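You operate a simulated robot arm through the tools that you are given. There is no shell and no other tool.

Carry out the task below with a simulated robot arm. There is one attempt and no reset: what you move stays moved.

TASK
Put things in order on the top of the wooden table. At the end: the blue lamp stands where the blue hand brush stood; the grey thin cell from the top of the wooden table is on the green tray (marked "RECHECK"); the blue hand brush stands where the grey thin cell stood; the teal relay is on the small brown carton; whatever was shut is shut again. Leave all else as you found it, and nothing knocked over.

The check looks at the end state, three seconds after you hand in, the way a careful person would. Anything else that was tipped, shoved, dropped, spilled or broken makes it a failure.

THE ROBOT
A 7-joint arm with a two-finger parallel gripper, fixed in place. Base frame: the origin is at the foot of the arm, x ahead of it, y to its left, z up; the work surface is at about z = 0.8. Readings come in m, degrees, newtons and seconds.
With the tool pointing down near the work surface it reaches from about 0.3 to 0.7 m from the base axis. Its first joint turns from -66.0 to 66.0 degrees. Payload 1.57 kg.
The TCP is the grasp point between the finger pads, 0.03 m short of the fingertips. In the tool frame z runs along the fingers and y along their closing line. Largest opening 0.11 m; finger width 0.024, thickness 0.012; the body of the gripper, 0.048 by 0.112 m, starts 0.078 m behind the TCP.
Orientation is told as [roll, pitch, yaw] about the base's x, y, z axes, in that order, counted from this pose: with the fingers straight down and closing along the base's y, the tool's x points along the base's -x, its y along +y and its z along -z.

THE INTERFACE
- The arm moves only by the tool send_rows. Its argument "motion" is a list of rows, each a list of 7 numbers: the closure, from 0 (fully open) to 1 (shut), then the shift along the tool's x, y, z in m, then the turn, a rotation vector about the tool's x, y, z in rad. In form: [[hand, x, y, z, wx, wy, wz], ...]. A call has 1 to 20 rows; each row is the pose to reach, as a shift and turn from the pose commanded when the call began, along the tool's axes at that moment. A row lasts 0.2 s, in which the tool goes at most 0.05 m and 8.6 degrees; a call with a longer step from one row to the next is refused whole, and so is a gripper value outside its range. A pose out of reach is approached as far as the arm can. The call stops where the force on the tool passes 40 N (or 10 N more than at its start, if that is more) or the arm is blocked; 0.2 s more then pass. Each finger travels about 0.108 m/s and halts on what it meets, pressing with about 22 N; the grip force reading is that of the motor and also rises with nothing between the fingers. The clock runs only during rows and for 0.2 s after the last one: add rows that repeat a pose to give the fingers time. The reply holds the time, the measured pose of the TCP, the force on the tool along the base axes, the opening and the grip force, in the units named above and with some noise, with the torque about the TCP (base axes, N m) and any sound that the robot's microphone picked up, and new pictures: "pictures" is both (left out), scene, wrist or none.
- Cameras (640 x 400 px; columns grow to the right, rows downward): "scene" is fixed at [0.1659, -0.3957, 1.3935]; the picture's right is [0.79, -0.61, 0.00], its down [-0.45, -0.58, -0.69] and it looks along [0.42, 0.54, -0.73] (base axes); focal length 332 px, centre (320, 200). "wrist" rides on the gripper at [0.07, 0.016, -0.141] in the tool frame; the picture's right is [-0.23, 0.97, 0.00], its down [-0.86, -0.20, -0.48] and it looks along [-0.47, -0.11, 0.88] (tool axes); focal length 222 px, centre (320, 200). There is no depth. A picture from a camera that has moved, and an enlarged one, comes with that camera's place and axes in the base frame and with its lens. The place of the scene camera against the robot may be out by one fixed shift of up to 0.012 m in any direction.
- enlarge(camera, box): a new picture of the part [left, top, right, bottom] of that camera's present view, enlarged. No time passes.
- sign_off(): hands the job in; it is judged then, once.

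Nothing tells you positions but the pictures and the camera data. Unless the task says otherwise, let go and move clear before handing in.

The tools are called after "Emit:" by a JSON object that holds its "api" and its "payload". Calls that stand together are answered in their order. send_rows: Moves the arm, as the interface text tells. Its arguments: {"type":"object","properties":{"motion":{"type":"array","items":{"type":"array","items":{"type":"number"}}},"pictures":{"type":"string","enum":["both","scene","wrist","none"]}},"required":["motion"]} The other tools are called the same way: enlarge (camera, box) takes an enlarged picture of a part of a camera's view; sign_off () hands the job in.

At the start:

```text
clock: 0.0
tool_pos: [0.3789, 0.0694, 1.0669]
tcp_rot: [0.1, -0.1, 0.0]
ft_force: [-0.7, 0.7, 0.7]
wrist_torque: [0.02, 0.0, 0.01]
gripper_width: 0.1098
grasp_force: 0.1
```

scene: 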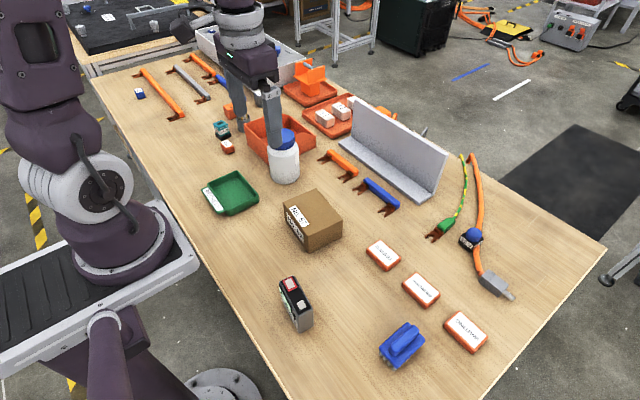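
wrist: 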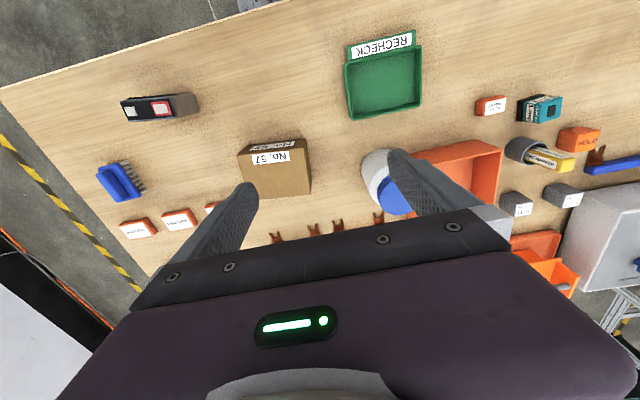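

I see a wooden table with a green tray, a carton, a thin cell, a blue brush and several small items to the left. I'll enlarge the views to identify everything first.

Emit:
{"api": "enlarge", "payload": {"camera": "scene", "box": [180, 80, 380, 205]}}

Emit:
{"api": "enlarge", "payload": {"camera": "scene", "box": [260, 180, 520, 380]}}

Emit:
{"api": "enlarge", "payload": {"camera": "scene", "box": [60, 0, 320, 160]}}

Emit:
{"api": "enlarge", "payload": {"camera": "wrist", "box": [440, 60, 640, 260]}}

Emit:
{"api": "enlarge", "payload": {"camera": "wrist", "box": [80, 60, 320, 260]}}

Emit:
{"api": "enlarge", "payload": {"camera": "scene", "box": [400, 120, 560, 310]}}

```text
3.20 times, centred on (280, 142) of scene
camera zoom: at [0.1659, -0.3957, 1.3935], right [0.79, -0.61, 0.0], down [-0.45, -0.58, -0.69], along [0.42, 0.54, -0.73], focal length 1063 px, centre (448, 384)
```

zoom: 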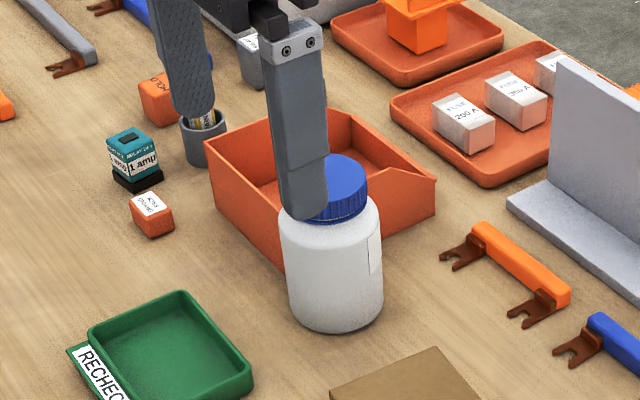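

```text
2.00 times, centred on (390, 280) of scene
camera zoom: at [0.1659, -0.3957, 1.3935], right [0.79, -0.61, 0.0], down [-0.45, -0.58, -0.69], along [0.42, 0.54, -0.73], focal length 664 px, centre (180, 40)
```

zoom: 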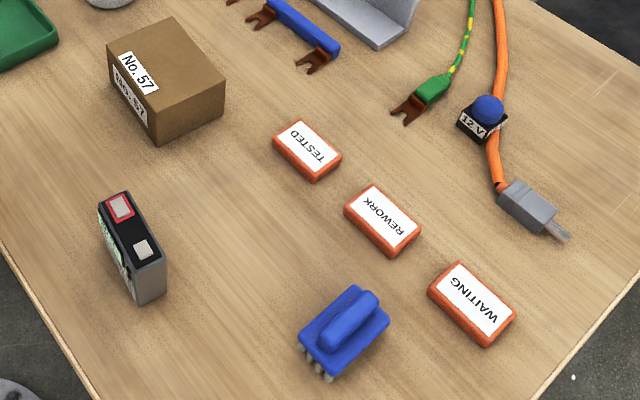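

```text
2.46 times, centred on (190, 80) of scene
camera zoom: at [0.1659, -0.3957, 1.3935], right [0.79, -0.61, 0.0], down [-0.45, -0.58, -0.69], along [0.42, 0.54, -0.73], focal length 817 px, centre (640, 495)
```

zoom: 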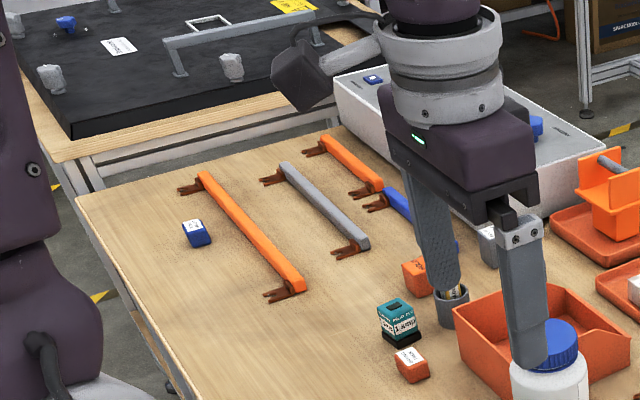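

```text
2.00 times, centred on (540, 160) of wrist
camera zoom: at [0.3094, 0.0852, 1.209], right [0.23, 0.97, 0.0], down [0.86, -0.2, 0.48], along [0.47, -0.11, -0.88], focal length 444 px, centre (-120, 280)
```

zoom: 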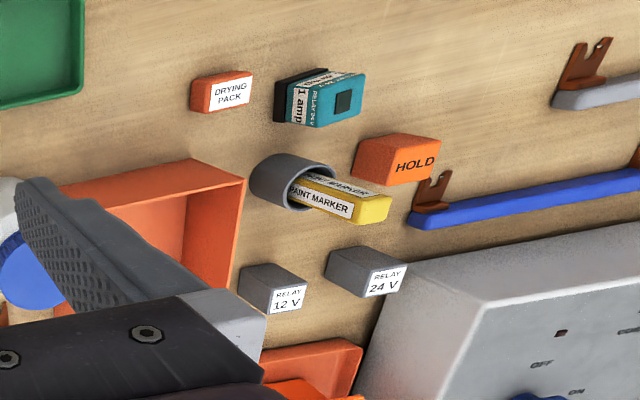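

```text
2.00 times, centred on (200, 160) of wrist
camera zoom: at [0.3094, 0.0852, 1.209], right [0.23, 0.97, 0.0], down [0.86, -0.2, 0.48], along [0.47, -0.11, -0.88], focal length 444 px, centre (560, 280)
```

zoom: 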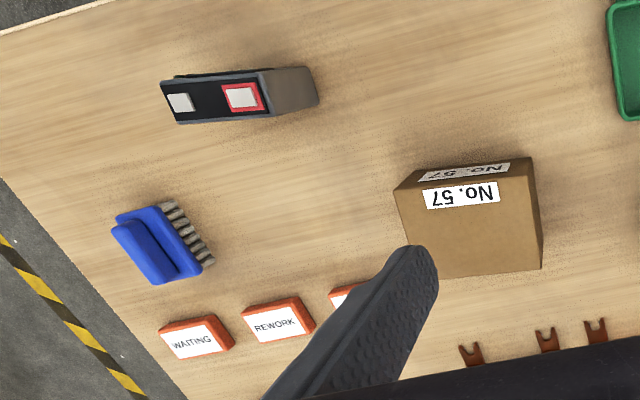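

```text
2.11 times, centred on (480, 215) of scene
camera zoom: at [0.1659, -0.3957, 1.3935], right [0.79, -0.61, 0.0], down [-0.45, -0.58, -0.69], along [0.42, 0.54, -0.73], focal length 699 px, centre (-17, 168)
```

zoom: 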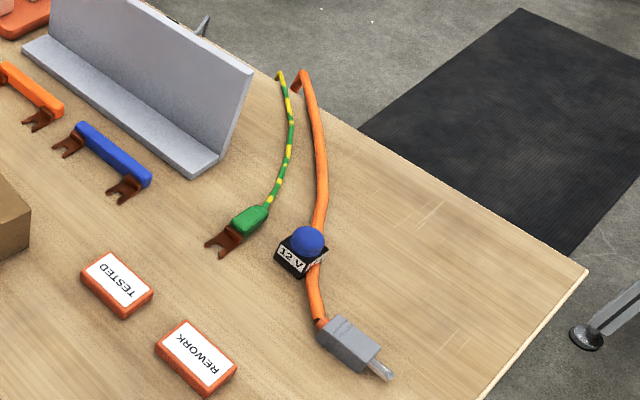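

I see the cell at about (0.295, -0.158), the brush at about (0.40, -0.32), a blue-domed lamp at about (0.69, -0.26) by an orange cable, and the teal relay at about (0.43, 0.42). The carton "No. 57" is near (0.44, -0.02) and the tray near (0.35, 0.20). I'll zoom further before moving.

Emit:
{"api": "enlarge", "payload": {"camera": "scene", "box": [430, 200, 530, 310]}}

Emit:
{"api": "enlarge", "payload": {"camera": "scene", "box": [120, 70, 200, 120]}}

Emit:
{"api": "enlarge", "payload": {"camera": "scene", "box": [360, 310, 440, 380]}}

Emit:
{"api": "enlarge", "payload": {"camera": "scene", "box": [265, 265, 325, 340]}}

Emit:
{"api": "enlarge", "payload": {"camera": "scene", "box": [190, 100, 270, 220]}}

Emit:
{"api": "enlarge", "payload": {"camera": "scene", "box": [270, 180, 350, 260]}}

```text
3.64 times, centred on (480, 255) of scene
camera zoom: at [0.1659, -0.3957, 1.3935], right [0.79, -0.61, 0.0], down [-0.45, -0.58, -0.69], along [0.42, 0.54, -0.73], focal length 1207 px, centre (-262, 0)
```

zoom: 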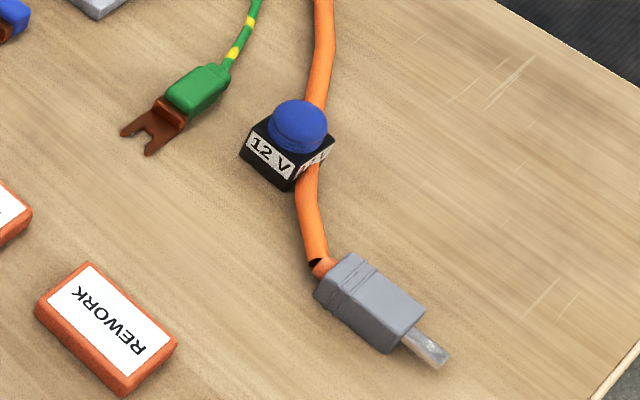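

```text
8.00 times, centred on (160, 95) of scene
camera zoom: at [0.1659, -0.3957, 1.3935], right [0.79, -0.61, 0.0], down [-0.45, -0.58, -0.69], along [0.42, 0.54, -0.73], focal length 2656 px, centre (1600, 1040)
```

zoom: 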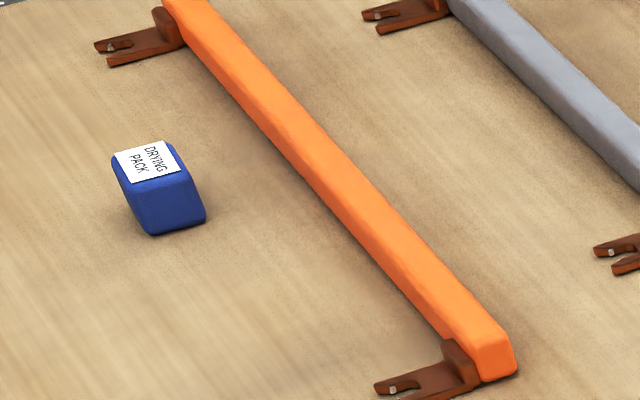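

```text
5.71 times, centred on (400, 345) of scene
camera zoom: at [0.1659, -0.3957, 1.3935], right [0.79, -0.61, 0.0], down [-0.45, -0.58, -0.69], along [0.42, 0.54, -0.73], focal length 1897 px, centre (-137, -629)
```

zoom: 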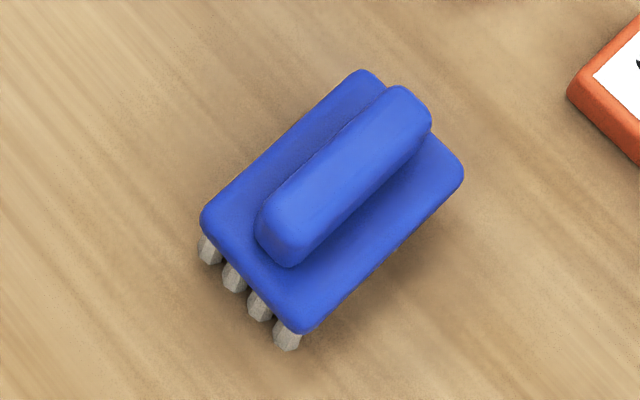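

```text
5.33 times, centred on (295, 302) of scene
camera zoom: at [0.1659, -0.3957, 1.3935], right [0.79, -0.61, 0.0], down [-0.45, -0.58, -0.69], along [0.42, 0.54, -0.73], focal length 1771 px, centre (453, -347)
```

zoom: 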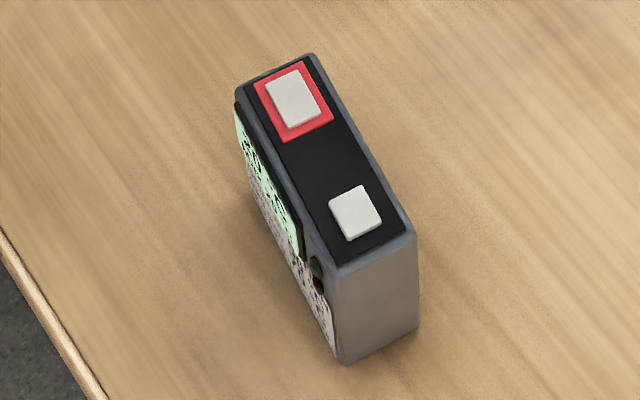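

```text
3.33 times, centred on (230, 160) of scene
camera zoom: at [0.1659, -0.3957, 1.3935], right [0.79, -0.61, 0.0], down [-0.45, -0.58, -0.69], along [0.42, 0.54, -0.73], focal length 1107 px, centre (620, 333)
```

zoom: 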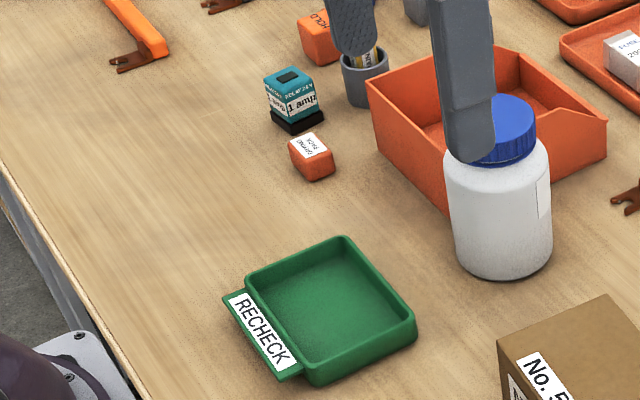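

```text
5.00 times, centred on (310, 220) of scene
camera zoom: at [0.1659, -0.3957, 1.3935], right [0.79, -0.61, 0.0], down [-0.45, -0.58, -0.69], along [0.42, 0.54, -0.73], focal length 1660 px, centre (370, 100)
```

zoom: 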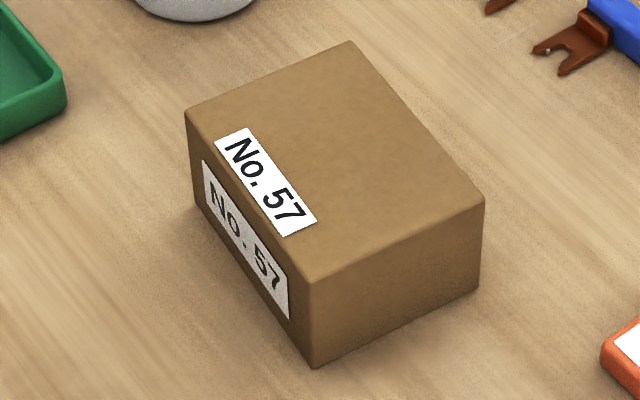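

I see the scene well enough to start closer inspection. I'll move the gripper above the thin cell for a precise look with the wrist camera.

Emit:
{"api": "send_rows", "payload": {"motion": [[0, 0.0158, -0.0418, 0.0074, 0, 0, 0], [0, 0.0316, -0.0836, 0.0148, 0, 0, 0], [0, 0.0474, -0.1254, 0.0222, 0, 0, 0], [0, 0.0632, -0.1672, 0.0296, 0, 0, 0], [0, 0.079, -0.209, 0.037, 0, 0, 0], [0, 0.079, -0.209, 0.037, 0, 0, 0]]}}

```text
clock: 1.4
tool_pos: [0.2972, -0.1398, 1.0295]
tcp_rot: [0.0, 0.0, 0.1]
ft_force: [0.0, -0.9, -0.6]
wrist_torque: [0.0, -0.02, -0.01]
gripper_width: 0.1101
grasp_force: 0.2
camera wrist: at [0.2295, -0.1258, 1.1727], right [0.23, 0.97, 0.0], down [0.85, -0.2, 0.48], along [0.47, -0.11, -0.88], focal length 222 px, centre (320, 200)
```

scene: 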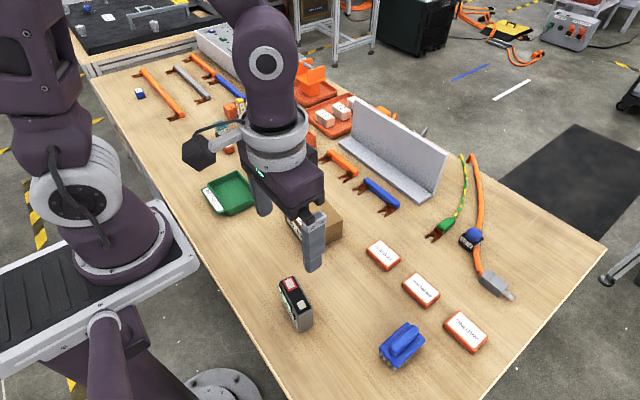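
wrist: 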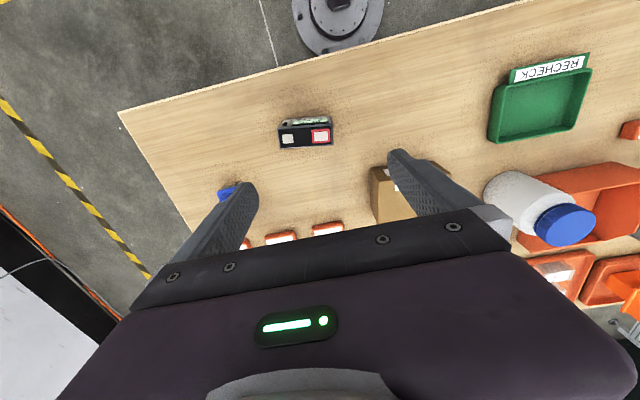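

Emit:
{"api": "enlarge", "payload": {"camera": "wrist", "box": [250, 95, 350, 160]}}

Emit:
{"api": "enlarge", "payload": {"camera": "wrist", "box": [440, 40, 640, 165]}}

```text
6.15 times, centred on (300, 128) of wrist
camera zoom: at [0.2295, -0.1258, 1.1727], right [0.23, 0.97, 0.0], down [0.85, -0.2, 0.48], along [0.47, -0.11, -0.88], focal length 1367 px, centre (443, 646)
```

zoom: 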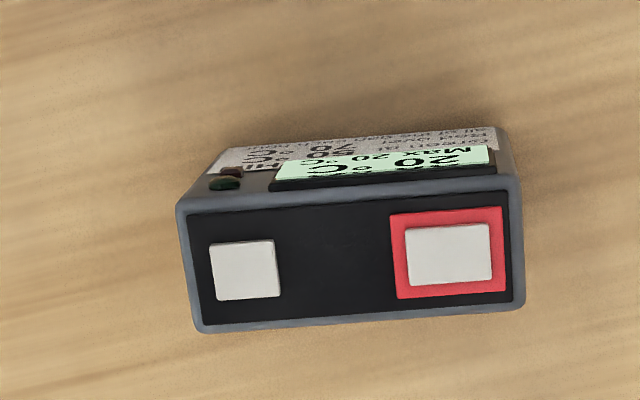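

```text
3.20 times, centred on (540, 102) of wrist
camera zoom: at [0.2295, -0.1258, 1.1727], right [0.23, 0.97, 0.0], down [0.85, -0.2, 0.48], along [0.47, -0.11, -0.88], focal length 711 px, centre (-384, 512)
```

zoom: 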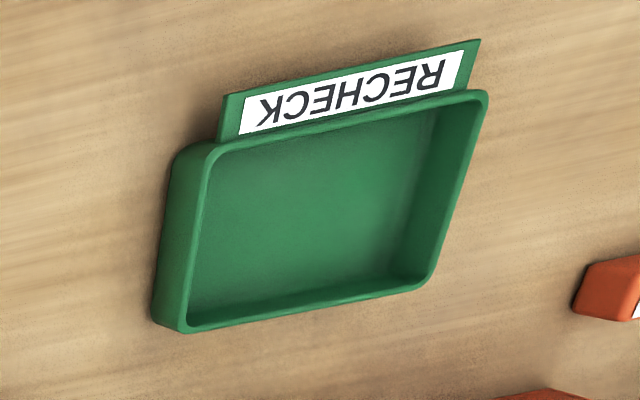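

The cell's top is clear now: centre about (0.292, -0.160), yaw about -9.5°, roughly 72 x 26 mm. I'll turn the gripper about +80° so the fingers close across its thickness, then check alignment from above.

Emit:
{"api": "send_rows", "payload": {"motion": [[0, 0.0006, -0.002, 0, 0, 0, -0.1405], [0, 0.0012, -0.004, 0, 0, 0, -0.281], [0, 0.0018, -0.006, 0, 0, 0, -0.4215], [0, 0.0024, -0.008, 0, 0, 0, -0.562], [0, 0.003, -0.01, 0, 0, 0, -0.7025], [0, 0.0036, -0.012, 0, 0, 0, -0.843], [0, 0.0042, -0.014, 0, 0, 0, -0.9835], [0, 0.0048, -0.016, 0, 0, 0, -1.124], [0, 0.0054, -0.018, 0, 0, 0, -1.2645], [0, 0.0057, -0.0202, 0, 0, 0, -1.405], [0, 0.0057, -0.0202, 0, 0, 0, -1.405]]}}

```text
clock: 3.8
tool_pos: [0.2928, -0.1599, 1.0282]
tcp_rot: [0.0, 0.0, 80.6]
ft_force: [0.8, 0.4, 0.7]
wrist_torque: [0.01, -0.03, -0.01]
gripper_width: 0.1101
grasp_force: 0.0
camera wrist: at [0.2663, -0.2264, 1.1715], right [-0.92, 0.38, 0.0], down [0.34, 0.81, 0.48], along [0.18, 0.44, -0.88], focal length 222 px, centre (320, 200)
```

scene: 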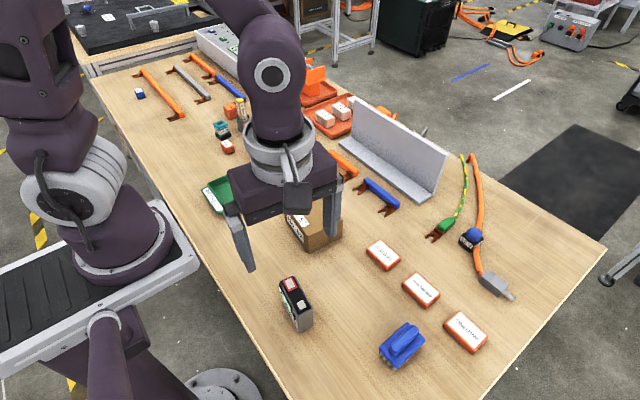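
wrist: 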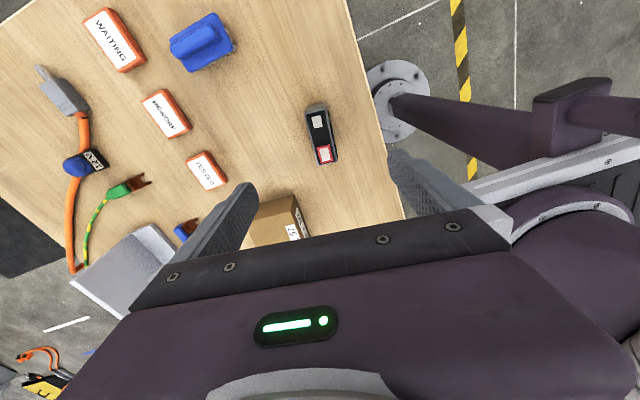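

Emit:
{"api": "enlarge", "payload": {"camera": "wrist", "box": [270, 90, 370, 175]}}

Emit:
{"api": "enlarge", "payload": {"camera": "wrist", "box": [30, 60, 170, 220]}}

Emit:
{"api": "enlarge", "payload": {"camera": "wrist", "box": [150, 0, 270, 90]}}

```text
4.71 times, centred on (320, 132) of wrist
camera zoom: at [0.2663, -0.2264, 1.1715], right [-0.92, 0.38, 0.0], down [0.34, 0.81, 0.48], along [0.18, 0.44, -0.88], focal length 1045 px, centre (320, 518)
```

zoom: 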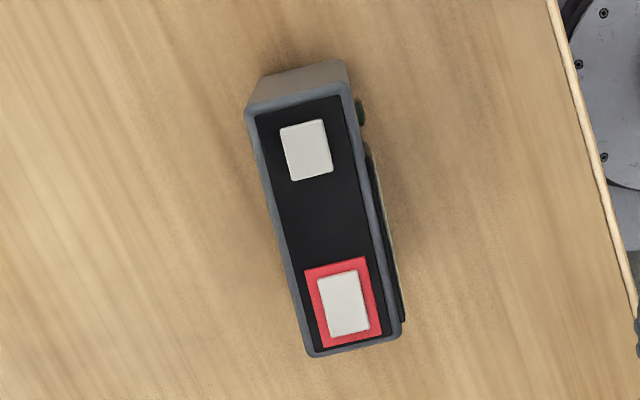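

```text
2.50 times, centred on (100, 140) of wrist
camera zoom: at [0.2663, -0.2264, 1.1715], right [-0.92, 0.38, 0.0], down [0.34, 0.81, 0.48], along [0.18, 0.44, -0.88], focal length 555 px, centre (870, 350)
```

zoom: 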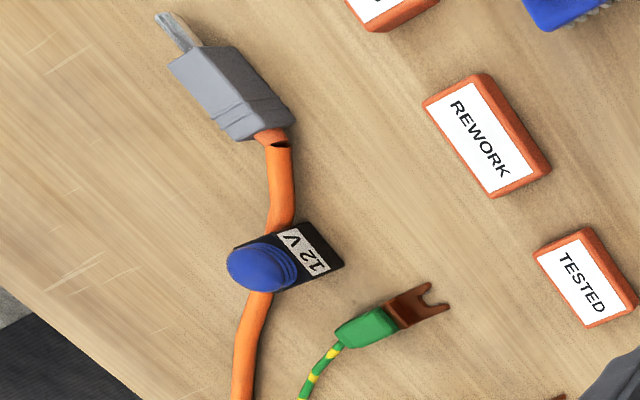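

```text
4.44 times, centred on (210, 45) of wrist
camera zoom: at [0.2663, -0.2264, 1.1715], right [-0.92, 0.38, 0.0], down [0.34, 0.81, 0.48], along [0.18, 0.44, -0.88], focal length 987 px, centre (809, 889)
```

zoom: 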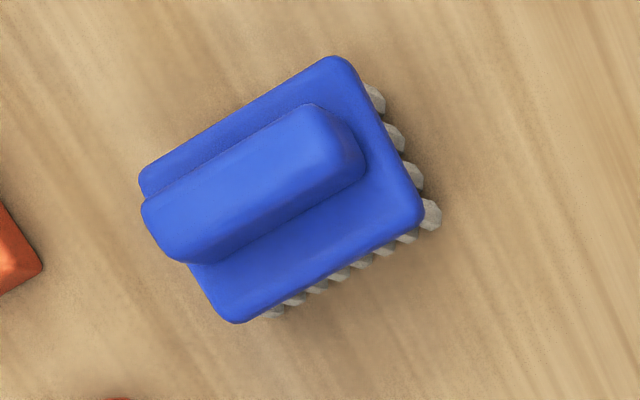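

The second view confirms the cell at (0.2916, -0.1605) with its top near z 0.873. I'll lower over it with the fingers open and close on it.

Emit:
{"api": "send_rows", "payload": {"motion": [[0, 0.0008, 0.0011, 0.04, 0, 0, 0], [0, 0.0008, 0.0011, 0.08, 0, 0, 0], [0, 0.0008, 0.0011, 0.12, 0, 0, 0], [0, 0.0008, 0.0011, 0.15, 0, 0, 0], [0, 0.0008, 0.0011, 0.172, 0, 0, 0], [0, 0.0008, 0.0011, 0.176, 0, 0, 0]]}}

```text
clock: 5.2
tool_pos: [0.29, -0.1596, 0.8515]
tcp_rot: [0.0, 0.1, 80.5]
ft_force: [-0.6, -0.8, 0.0]
wrist_torque: [-0.03, 0.02, 0.0]
gripper_width: 0.1102
grasp_force: 0.2
camera wrist: at [0.2644, -0.2266, 0.9943], right [-0.92, 0.38, 0.0], down [0.34, 0.81, 0.48], along [0.18, 0.44, -0.88], focal length 222 px, centre (320, 200)
```

scene: 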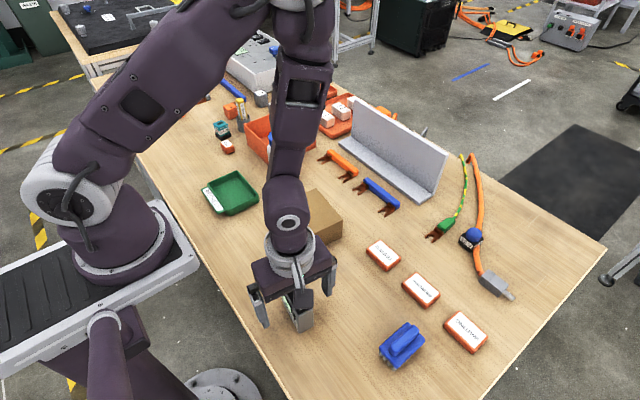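
wrist: 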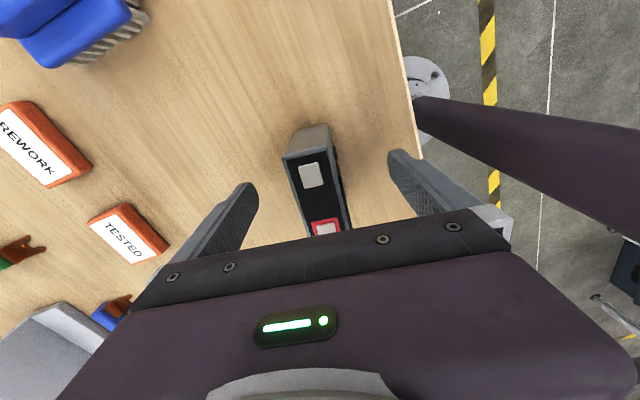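

The cell sits centred between the fingers. Closing now.

Emit:
{"api": "send_rows", "payload": {"motion": [[0.3, 0, 0, 0, 0, 0, 0], [0.6, 0, 0, 0, 0, 0, 0], [0.9, 0, 0, 0, 0, 0, 0], [0.9, 0, 0, 0, 0, 0, 0], [0.9, 0, 0, 0, 0, 0, 0]]}}

```text
clock: 6.4
tool_pos: [0.29, -0.1614, 0.852]
tcp_rot: [0.0, 0.1, 80.4]
ft_force: [0.5, -1.0, -0.2]
wrist_torque: [-0.02, 0.05, 0.04]
gripper_width: 0.0299
grasp_force: 22.0
camera wrist: at [0.2644, -0.2266, 0.9945], right [-0.92, 0.38, 0.0], down [0.34, 0.81, 0.48], along [0.18, 0.44, -0.88], focal length 222 px, centre (320, 200)
```

scene: 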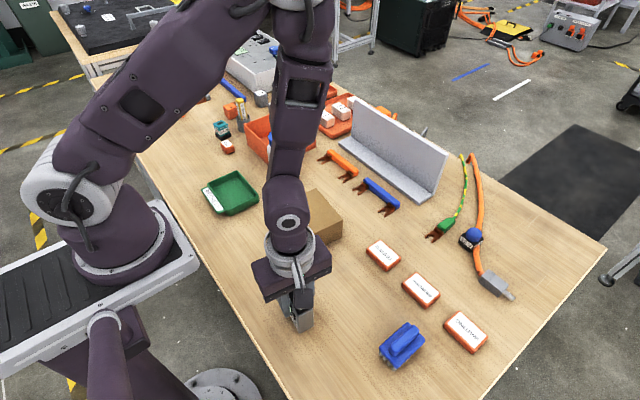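
wrist: 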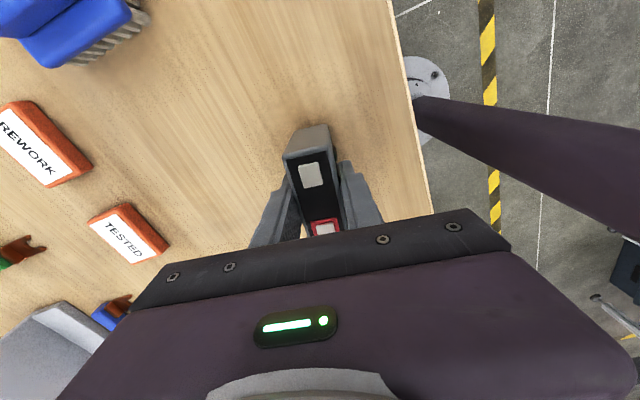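

The cell is gripped at 30 mm opening with 22 N. I'll lift it slowly first, then carry it high over to the tray near (0.343, 0.184).

Emit:
{"api": "send_rows", "payload": {"motion": [[0.9, 0, 0, -0.01, 0, 0, 0], [0.9, 0, 0, -0.03, 0, 0, 0], [0.9, 0, 0, -0.06, 0, 0, 0], [0.9, 0, 0, -0.09, 0, 0, 0], [0.9, 0, 0, -0.12, 0, 0, 0], [0.9, 0, 0, -0.15, 0, 0, 0], [0.9, 0, 0, -0.15, 0, 0, 0]]}}

```text
clock: 8.0
tool_pos: [0.2905, -0.1592, 1.0053]
tcp_rot: [0.0, 0.0, 80.4]
ft_force: [0.4, 0.3, -4.2]
wrist_torque: [0.0, 0.01, 0.03]
gripper_width: 0.0298
grasp_force: 21.9
camera wrist: at [0.2649, -0.2265, 1.1479], right [-0.92, 0.38, 0.0], down [0.34, 0.81, 0.48], along [0.18, 0.44, -0.88], focal length 222 px, centre (320, 200)
```

scene: 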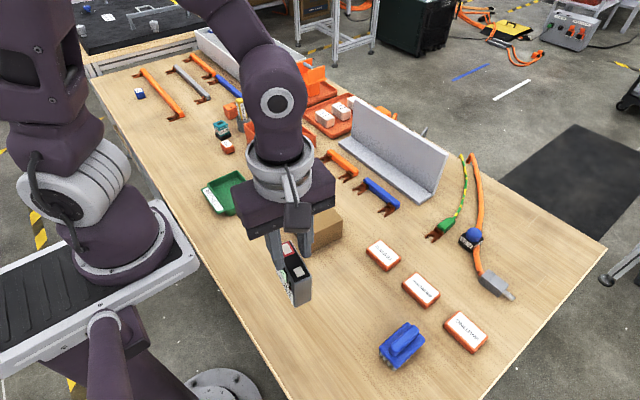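
wrist: 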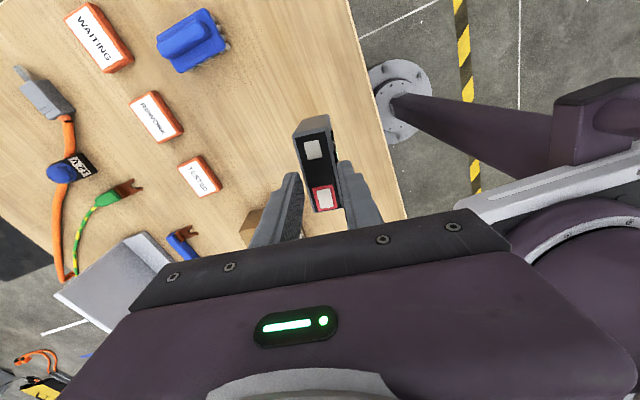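

The cell lifts cleanly (about 4 N). Now carrying it to above the green tray.

Emit:
{"api": "send_rows", "payload": {"motion": [[0.9, -0.03, -0.006, 0, 0, 0, 0], [0.9, -0.07, -0.0134, 0, 0, 0, 0], [0.9, -0.11, -0.021, 0, 0, 0, 0], [0.9, -0.1487, -0.0285, 0, 0, 0, 0], [0.9, -0.19, -0.026, 0, 0, 0, -0.02], [0.9, -0.23, -0.018, 0, 0, 0, -0.045], [0.9, -0.27, -0.011, 0, 0, 0, -0.07], [0.9, -0.31, -0.003, 0, 0, 0, -0.1], [0.9, -0.336, 0.002, 0, 0, 0, -0.124], [0.9, -0.347, 0.005, 0, 0, 0, -0.124], [0.9, -0.347, 0.005, 0, 0, 0, -0.124]]}}

```text
clock: 10.4
tool_pos: [0.3434, 0.1806, 1.002]
tcp_rot: [0.0, 0.0, 87.6]
ft_force: [0.1, -0.3, -3.3]
wrist_torque: [0.01, 0.01, -0.01]
gripper_width: 0.0297
grasp_force: 21.4
camera wrist: at [0.3253, 0.1122, 1.1446], right [-0.96, 0.27, 0.0], down [0.24, 0.85, 0.48], along [0.13, 0.46, -0.88], focal length 222 px, centre (320, 200)
```

scene: 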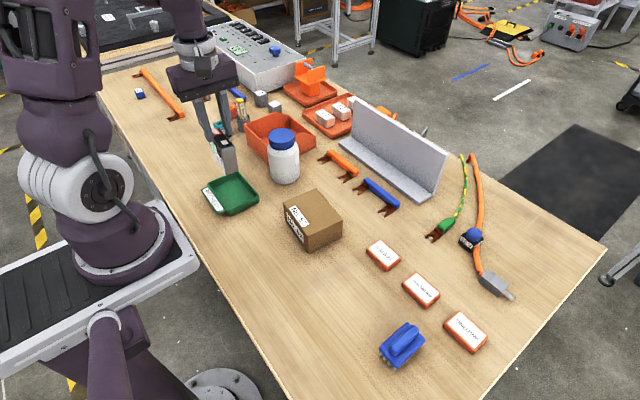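
wrist: 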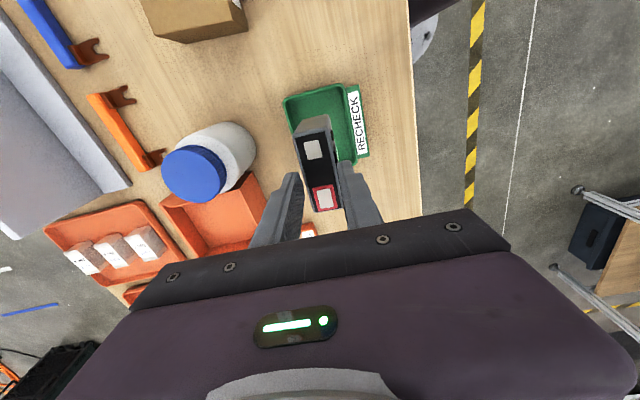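

Emit:
{"api": "enlarge", "payload": {"camera": "wrist", "box": [260, 60, 400, 220]}}

Emit:
{"api": "enlarge", "payload": {"camera": "scene", "box": [190, 130, 280, 230]}}

```text
2.50 times, centred on (330, 140) of wrist
camera zoom: at [0.3253, 0.1122, 1.1446], right [-0.96, 0.27, 0.0], down [0.24, 0.85, 0.48], along [0.13, 0.46, -0.88], focal length 555 px, centre (295, 350)
```

zoom: 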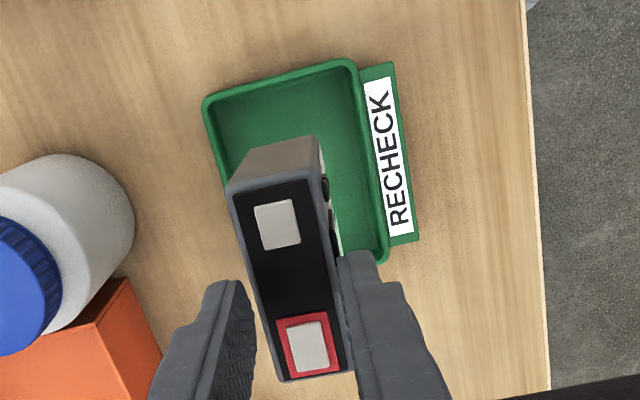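

```text
4.00 times, centred on (235, 180) of scene
camera zoom: at [0.166, -0.3957, 1.3935], right [0.79, -0.61, 0.0], down [-0.45, -0.58, -0.69], along [0.42, 0.54, -0.73], focal length 1328 px, centre (660, 280)
```

zoom: 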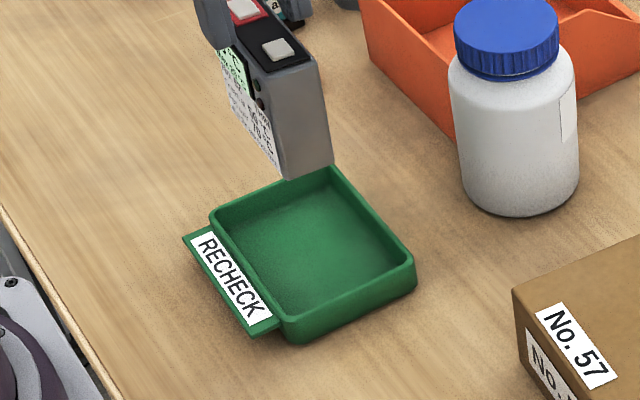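

The tray is at about (0.341, 0.181), nearly square to the base, and the cell is lined up lengthwise with it. I'll lower most of the way, then touch down in small steps.

Emit:
{"api": "send_rows", "payload": {"motion": [[0.9, -0.0009, 0.0035, 0.03, 0, 0, 0], [0.9, -0.0009, 0.0035, 0.06, 0, 0, 0], [0.9, -0.0009, 0.0035, 0.09, 0, 0, 0], [0.9, -0.0009, 0.0035, 0.115, 0, 0, 0], [0.9, -0.0009, 0.0035, 0.13, 0, 0, 0], [0.9, -0.0009, 0.0035, 0.138, 0, 0, 0], [0.9, -0.0009, 0.0035, 0.138, 0, 0, 0]]}}

```text
clock: 12.0
tool_pos: [0.3405, 0.1834, 0.8657]
tcp_rot: [0.0, 0.1, 87.6]
ft_force: [-3.5, 0.5, 20.4]
wrist_torque: [-0.02, 0.2, 0.02]
gripper_width: 0.0296
grasp_force: 22.0
camera wrist: at [0.3228, 0.1136, 1.0086], right [-0.96, 0.27, 0.0], down [0.23, 0.85, 0.48], along [0.13, 0.46, -0.88], focal length 222 px, centre (320, 200)
```

scene: 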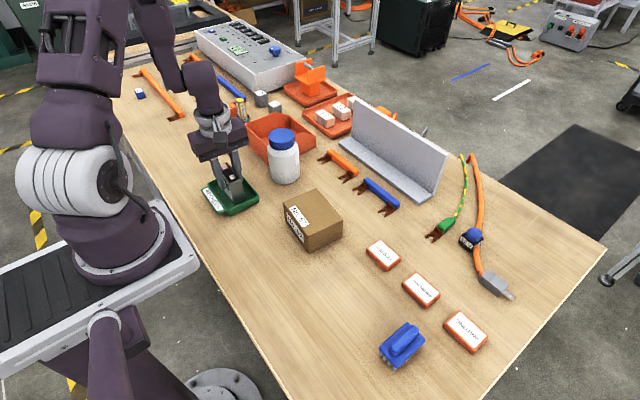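
wrist: 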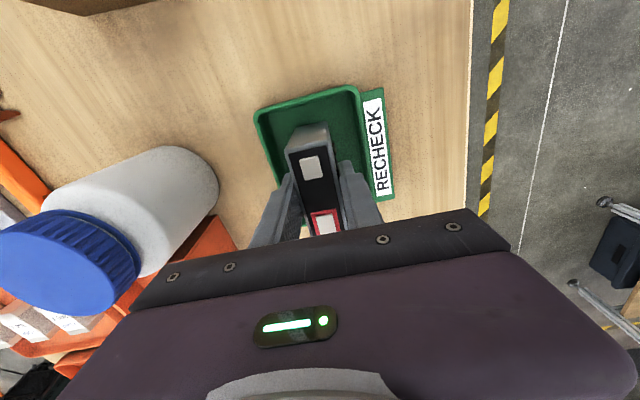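

There is already about 20 N upward at z 0.866, so something is touching. I'll look closely before doing anything else.

Emit:
{"api": "enlarge", "payload": {"camera": "wrist", "box": [240, 75, 410, 245]}}

Emit:
{"api": "enlarge", "payload": {"camera": "scene", "box": [180, 120, 280, 220]}}

```text
2.35 times, centred on (325, 160) of wrist
camera zoom: at [0.3228, 0.1136, 1.0086], right [-0.96, 0.27, 0.0], down [0.23, 0.85, 0.48], along [0.13, 0.46, -0.88], focal length 523 px, centre (308, 294)
```

zoom: 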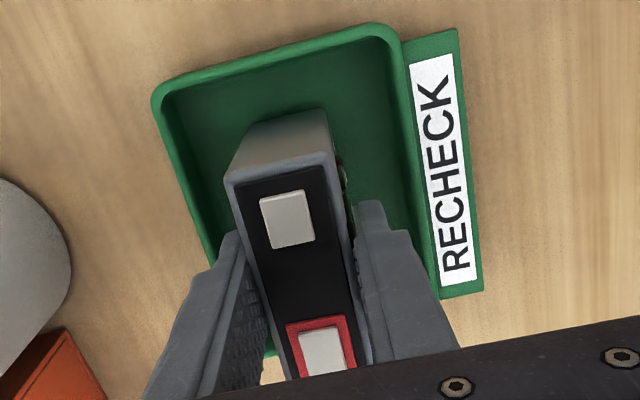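

```text
4.00 times, centred on (230, 170) of scene
camera zoom: at [0.1656, -0.3958, 1.3935], right [0.79, -0.61, 0.0], down [-0.45, -0.58, -0.69], along [0.42, 0.54, -0.73], focal length 1328 px, centre (680, 320)
```

zoom: 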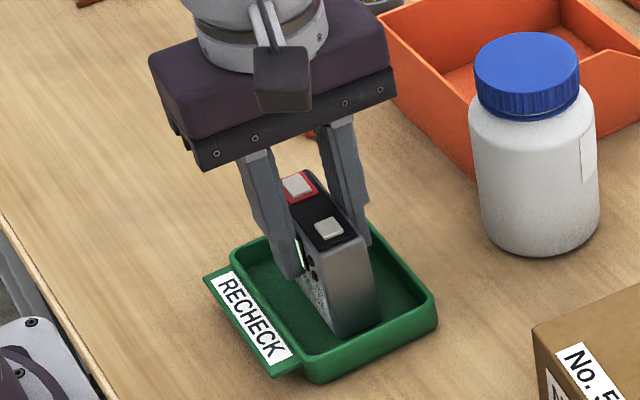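

The cell is resting on the tray floor in the middle, and the fingers are clear of the rim. I'll ease off the pressure, open the fingers moderately and rise straight up.

Emit:
{"api": "send_rows", "payload": {"motion": [[0.9, 0, 0, -0.001, 0, 0, 0], [0.9, 0, 0, -0.0015, 0, 0, 0], [0.7, 0, 0, -0.0015, 0, 0, 0], [0.6, 0, 0, -0.0015, 0, 0, 0], [0.55, 0, 0, -0.0015, 0, 0, 0], [0.55, 0, 0, -0.0015, 0, 0, 0]]}}

Emit:
{"api": "enlarge", "payload": {"camera": "scene", "box": [180, 120, 280, 220]}}

```text
clock: 13.4
tool_pos: [0.3395, 0.1844, 0.8672]
tcp_rot: [0.0, 0.0, 87.5]
ft_force: [0.3, 0.1, -0.4]
wrist_torque: [-0.02, 0.02, 0.0]
gripper_width: 0.0496
grasp_force: 0.0
camera wrist: at [0.3226, 0.1147, 1.0095], right [-0.96, 0.27, 0.0], down [0.24, 0.85, 0.48], along [0.13, 0.46, -0.88], focal length 222 px, centre (320, 200)
```

scene: 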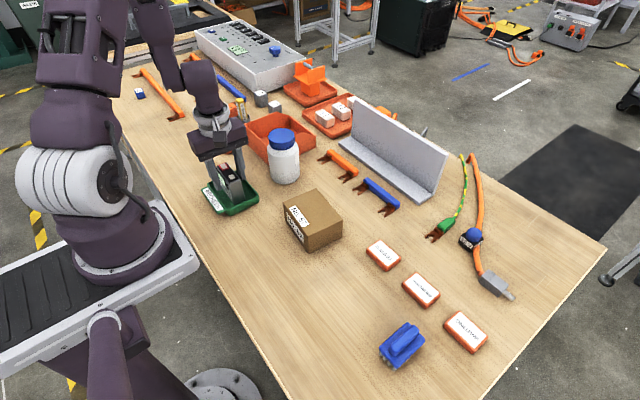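
wrist: 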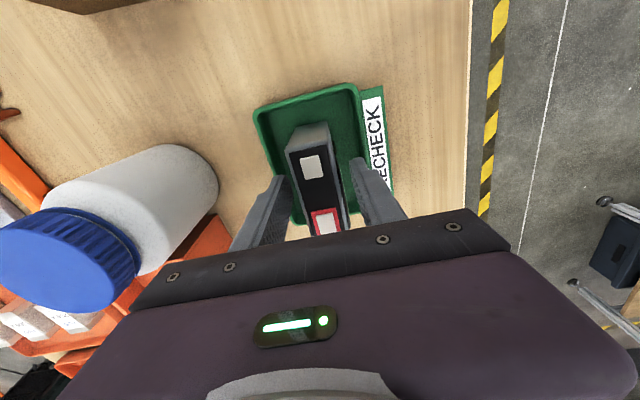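

```text
4.00 times, centred on (230, 170) of scene
camera zoom: at [0.1659, -0.3957, 1.3935], right [0.79, -0.61, 0.0], down [-0.45, -0.58, -0.69], along [0.42, 0.54, -0.73], focal length 1328 px, centre (680, 320)
```

zoom: 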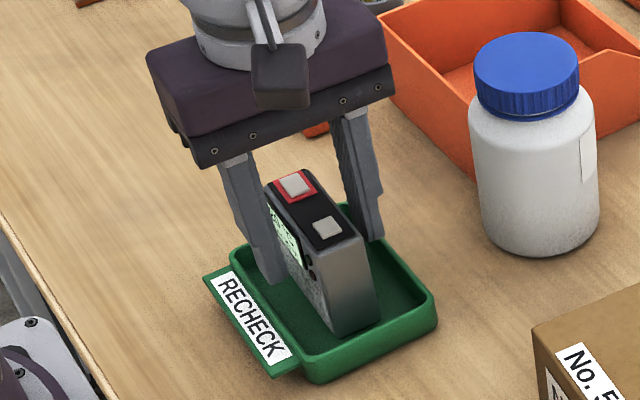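

The cell now stands in the tray, with the fingers free on both sides. I'll rise and go over to look at the teal relay near (0.43, 0.42).

Emit:
{"api": "send_rows", "payload": {"motion": [[0.55, 0, 0, -0.02, 0, 0, 0], [0.55, 0, 0, -0.06, 0, 0, 0], [0.55, 0, 0, -0.1, 0, 0, 0], [0.5, 0, 0, -0.14, 0, 0, 0], [0.3, 0, 0, -0.175, 0, 0, 0], [0, -0.038, -0.0133, -0.175, 0, 0, 0.123], [0, -0.076, -0.0266, -0.175, 0, 0, 0.246], [0, -0.115, -0.04, -0.175, 0, 0, 0.369], [0, -0.153, -0.0533, -0.175, 0, 0, 0.492], [0, -0.191, -0.0666, -0.175, 0, 0, 0.615], [0, -0.2297, -0.08, -0.175, 0, 0, 0.74], [0, -0.2297, -0.08, -0.175, 0, 0, 0.74]]}}

```text
clock: 16.0
tool_pos: [0.4306, 0.4116, 1.0402]
tcp_rot: [0.0, 0.1, 45.1]
ft_force: [0.3, 0.3, -0.2]
wrist_torque: [-0.03, -0.01, 0.0]
gripper_width: 0.1098
grasp_force: 0.2
camera wrist: at [0.3717, 0.3738, 1.1833], right [-0.53, 0.85, 0.0], down [0.74, 0.47, 0.48], along [0.41, 0.25, -0.88], focal length 222 px, centre (320, 200)
```

scene: 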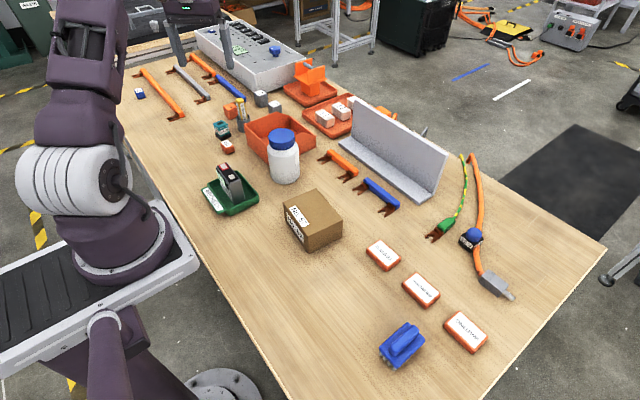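
wrist: 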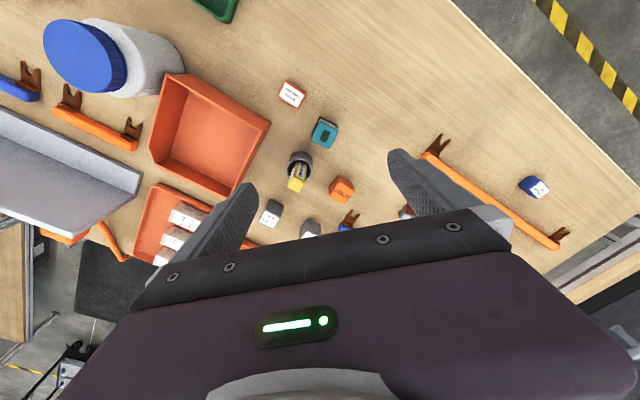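

Emit:
{"api": "enlarge", "payload": {"camera": "wrist", "box": [260, 70, 370, 220]}}

Emit:
{"api": "enlarge", "payload": {"camera": "scene", "box": [200, 90, 270, 160]}}

Emit:
{"api": "enlarge", "payload": {"camera": "scene", "box": [190, 140, 280, 230]}}

```text
2.67 times, centred on (315, 145) of wrist
camera zoom: at [0.3717, 0.3738, 1.1833], right [-0.53, 0.85, 0.0], down [0.74, 0.47, 0.48], along [0.41, 0.25, -0.88], focal length 592 px, centre (333, 347)
```

zoom: 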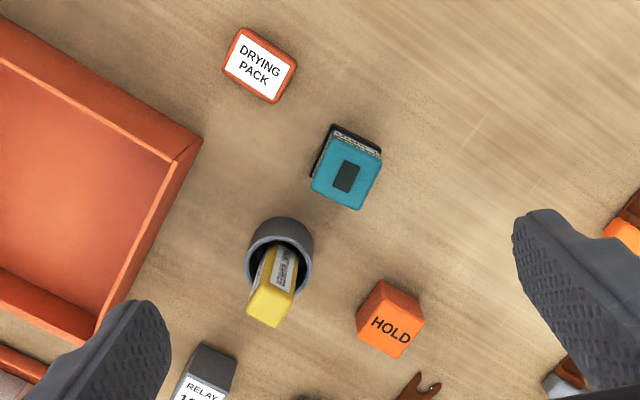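

```text
5.71 times, centred on (235, 125) of scene
camera zoom: at [0.1659, -0.3957, 1.3935], right [0.79, -0.61, 0.0], down [-0.45, -0.58, -0.69], along [0.42, 0.54, -0.73], focal length 1897 px, centre (806, 629)
```

zoom: 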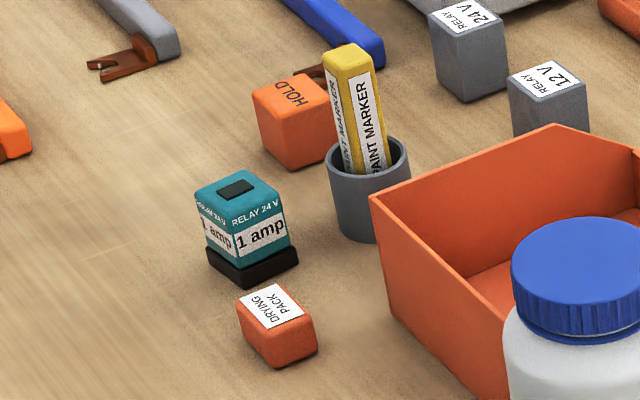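

```text
4.44 times, centred on (235, 185) of scene
camera zoom: at [0.1659, -0.3957, 1.3935], right [0.79, -0.61, 0.0], down [-0.45, -0.58, -0.69], along [0.42, 0.54, -0.73], focal length 1476 px, centre (698, 267)
```

zoom: 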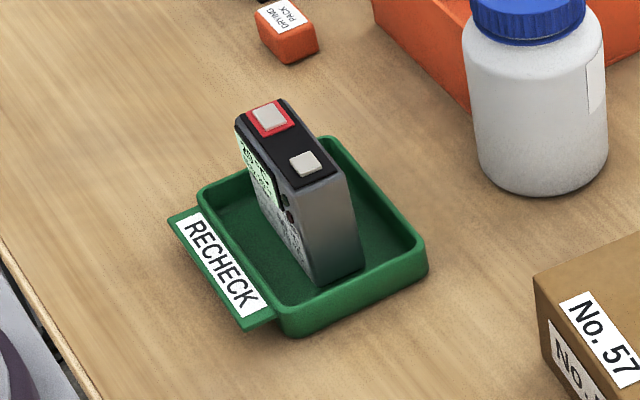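

The cell stands properly in the tray. The relay is near (0.434, 0.420) with a drying pack close on its -y side, so I'll approach with the fingers part-open and take a closer look first.

Emit:
{"api": "send_rows", "payload": {"motion": [[0.2, -0.0016, 0.0007, 0.018, 0, 0, 0.117], [0.45, -0.0033, 0.0014, 0.036, 0, 0, 0.234], [0.45, -0.005, 0.0021, 0.054, 0, 0, 0.351], [0.45, -0.0066, 0.0028, 0.072, 0, 0, 0.468], [0.45, -0.0083, 0.0035, 0.09, 0, 0, 0.586], [0.45, -0.0083, 0.0035, 0.09, 0, 0, 0.586]], "pictures": "wrist"}}

Emit:
{"api": "enlarge", "payload": {"camera": "wrist", "box": [240, 60, 400, 220]}}

```text
clock: 17.4
tool_pos: [0.4331, 0.4191, 0.9521]
tcp_rot: [0.1, 0.0, 11.5]
ft_force: [0.0, 0.1, 0.4]
wrist_torque: [0.01, 0.01, -0.04]
gripper_width: 0.0606
grasp_force: 0.0
camera wrist: at [0.364, 0.4195, 1.0948], right [0.03, 1.0, 0.0], down [0.88, -0.02, 0.48], along [0.48, -0.01, -0.88], focal length 222 px, centre (320, 200)
```

wrist: 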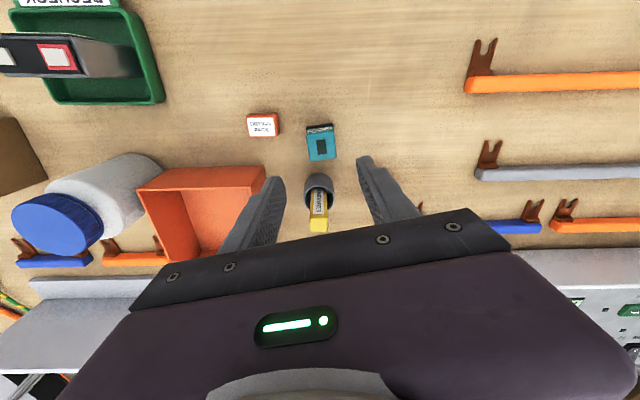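

```text
2.50 times, centred on (320, 140) of wrist
camera zoom: at [0.364, 0.4195, 1.0948], right [0.03, 1.0, 0.0], down [0.88, -0.02, 0.48], along [0.48, -0.01, -0.88], focal length 555 px, centre (320, 350)
```

zoom: 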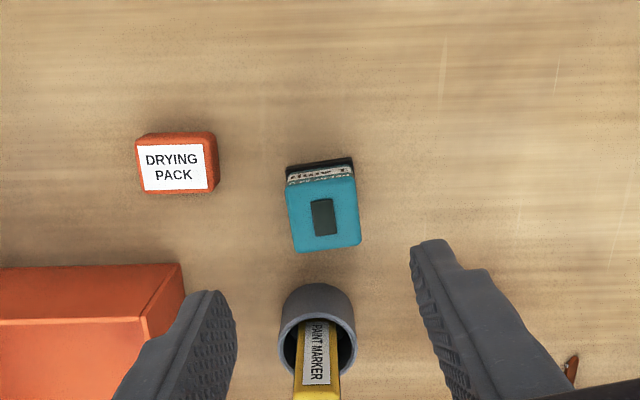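

The closer view puts the relay at (0.433, 0.419), yaw about 5.5°, about 31 mm wide with a thin black base. The part-open fingers clear the drying pack, so I'll lower to z 0.846 and close.

Emit:
{"api": "send_rows", "payload": {"motion": [[0.45, 0, 0, 0.03, 0, 0, 0.105], [0.45, 0, 0, 0.06, 0, 0, 0.105], [0.45, 0, 0, 0.085, 0, 0, 0.105], [0.45, 0, 0, 0.1, 0, 0, 0.105], [0.45, 0, 0, 0.106, 0, 0, 0.105], [0.45, 0, 0, 0.106, 0, 0, 0.105]]}}

Emit:
{"api": "enlarge", "payload": {"camera": "wrist", "box": [220, 100, 420, 260]}}

```text
clock: 18.8
tool_pos: [0.4326, 0.4181, 0.844]
tcp_rot: [0.0, 0.0, 5.6]
ft_force: [0.5, 0.1, -1.0]
wrist_torque: [-0.04, 0.0, 0.03]
gripper_width: 0.0605
grasp_force: 0.1
camera wrist: at [0.363, 0.4279, 0.9877], right [0.13, 0.99, 0.0], down [0.87, -0.11, 0.48], along [0.47, -0.06, -0.88], focal length 222 px, centre (320, 200)
```

scene: 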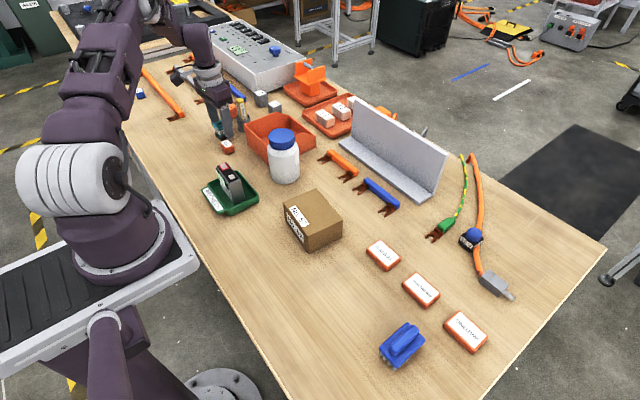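
wrist: 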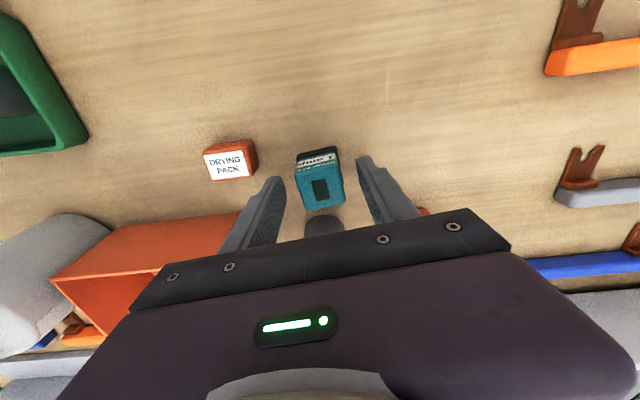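

```text
2.50 times, centred on (320, 180) of wrist
camera zoom: at [0.363, 0.4279, 0.9877], right [0.13, 0.99, 0.0], down [0.87, -0.11, 0.48], along [0.47, -0.06, -0.88], focal length 555 px, centre (320, 250)
```

zoom: 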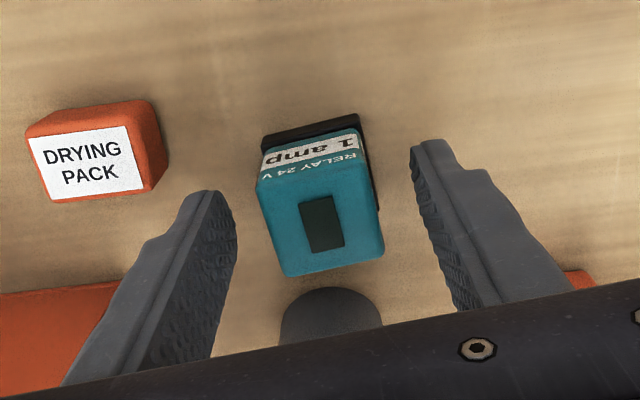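

The relay is centred between the fingers. Closing and lifting slowly.

Emit:
{"api": "send_rows", "payload": {"motion": [[0.6, 0, 0, 0, 0, 0, 0], [0.75, 0, 0, 0, 0, 0, 0], [0.9, 0, 0, 0, 0, 0, 0], [0.9, 0, 0, 0, 0, 0, 0], [0.9, 0, 0, 0, 0, 0, 0], [0.9, 0, 0, -0.005, 0, 0, 0], [0.9, 0, 0, -0.02, 0, 0, 0], [0.9, 0, 0, -0.03, 0, 0, 0]]}}

Emit:
{"api": "enlarge", "payload": {"camera": "scene", "box": [180, 80, 280, 160]}}

```text
clock: 20.6
tool_pos: [0.4341, 0.4177, 0.875]
tcp_rot: [0.0, 0.1, 5.6]
ft_force: [-0.5, -0.4, -0.8]
wrist_torque: [-0.02, 0.01, -0.02]
gripper_width: 0.0313
grasp_force: 22.4
camera wrist: at [0.3641, 0.4262, 1.0173], right [0.13, 0.99, 0.0], down [0.87, -0.12, 0.48], along [0.47, -0.06, -0.88], focal length 222 px, centre (320, 200)
```

scene: 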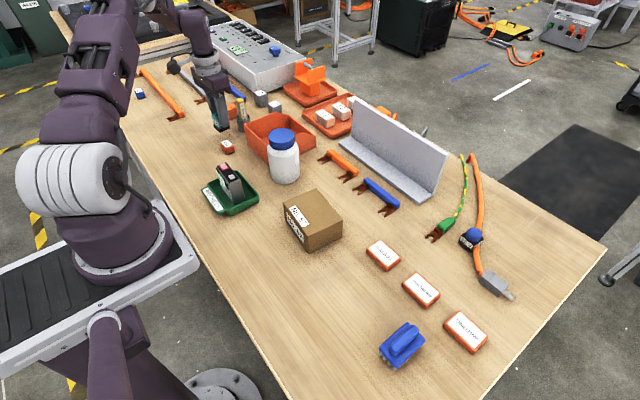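
wrist: 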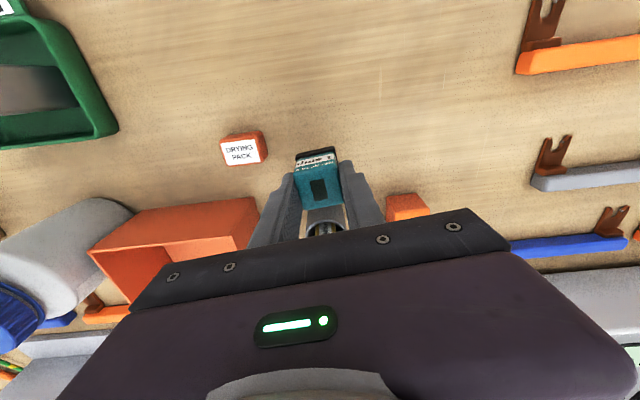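

```text
5.00 times, centred on (230, 120) of scene
camera zoom: at [0.1659, -0.3957, 1.3935], right [0.79, -0.61, 0.0], down [-0.45, -0.58, -0.69], along [0.42, 0.54, -0.73], focal length 1660 px, centre (770, 600)
```

zoom: 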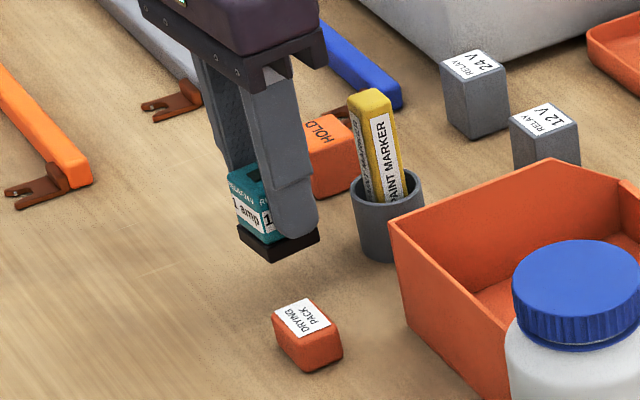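

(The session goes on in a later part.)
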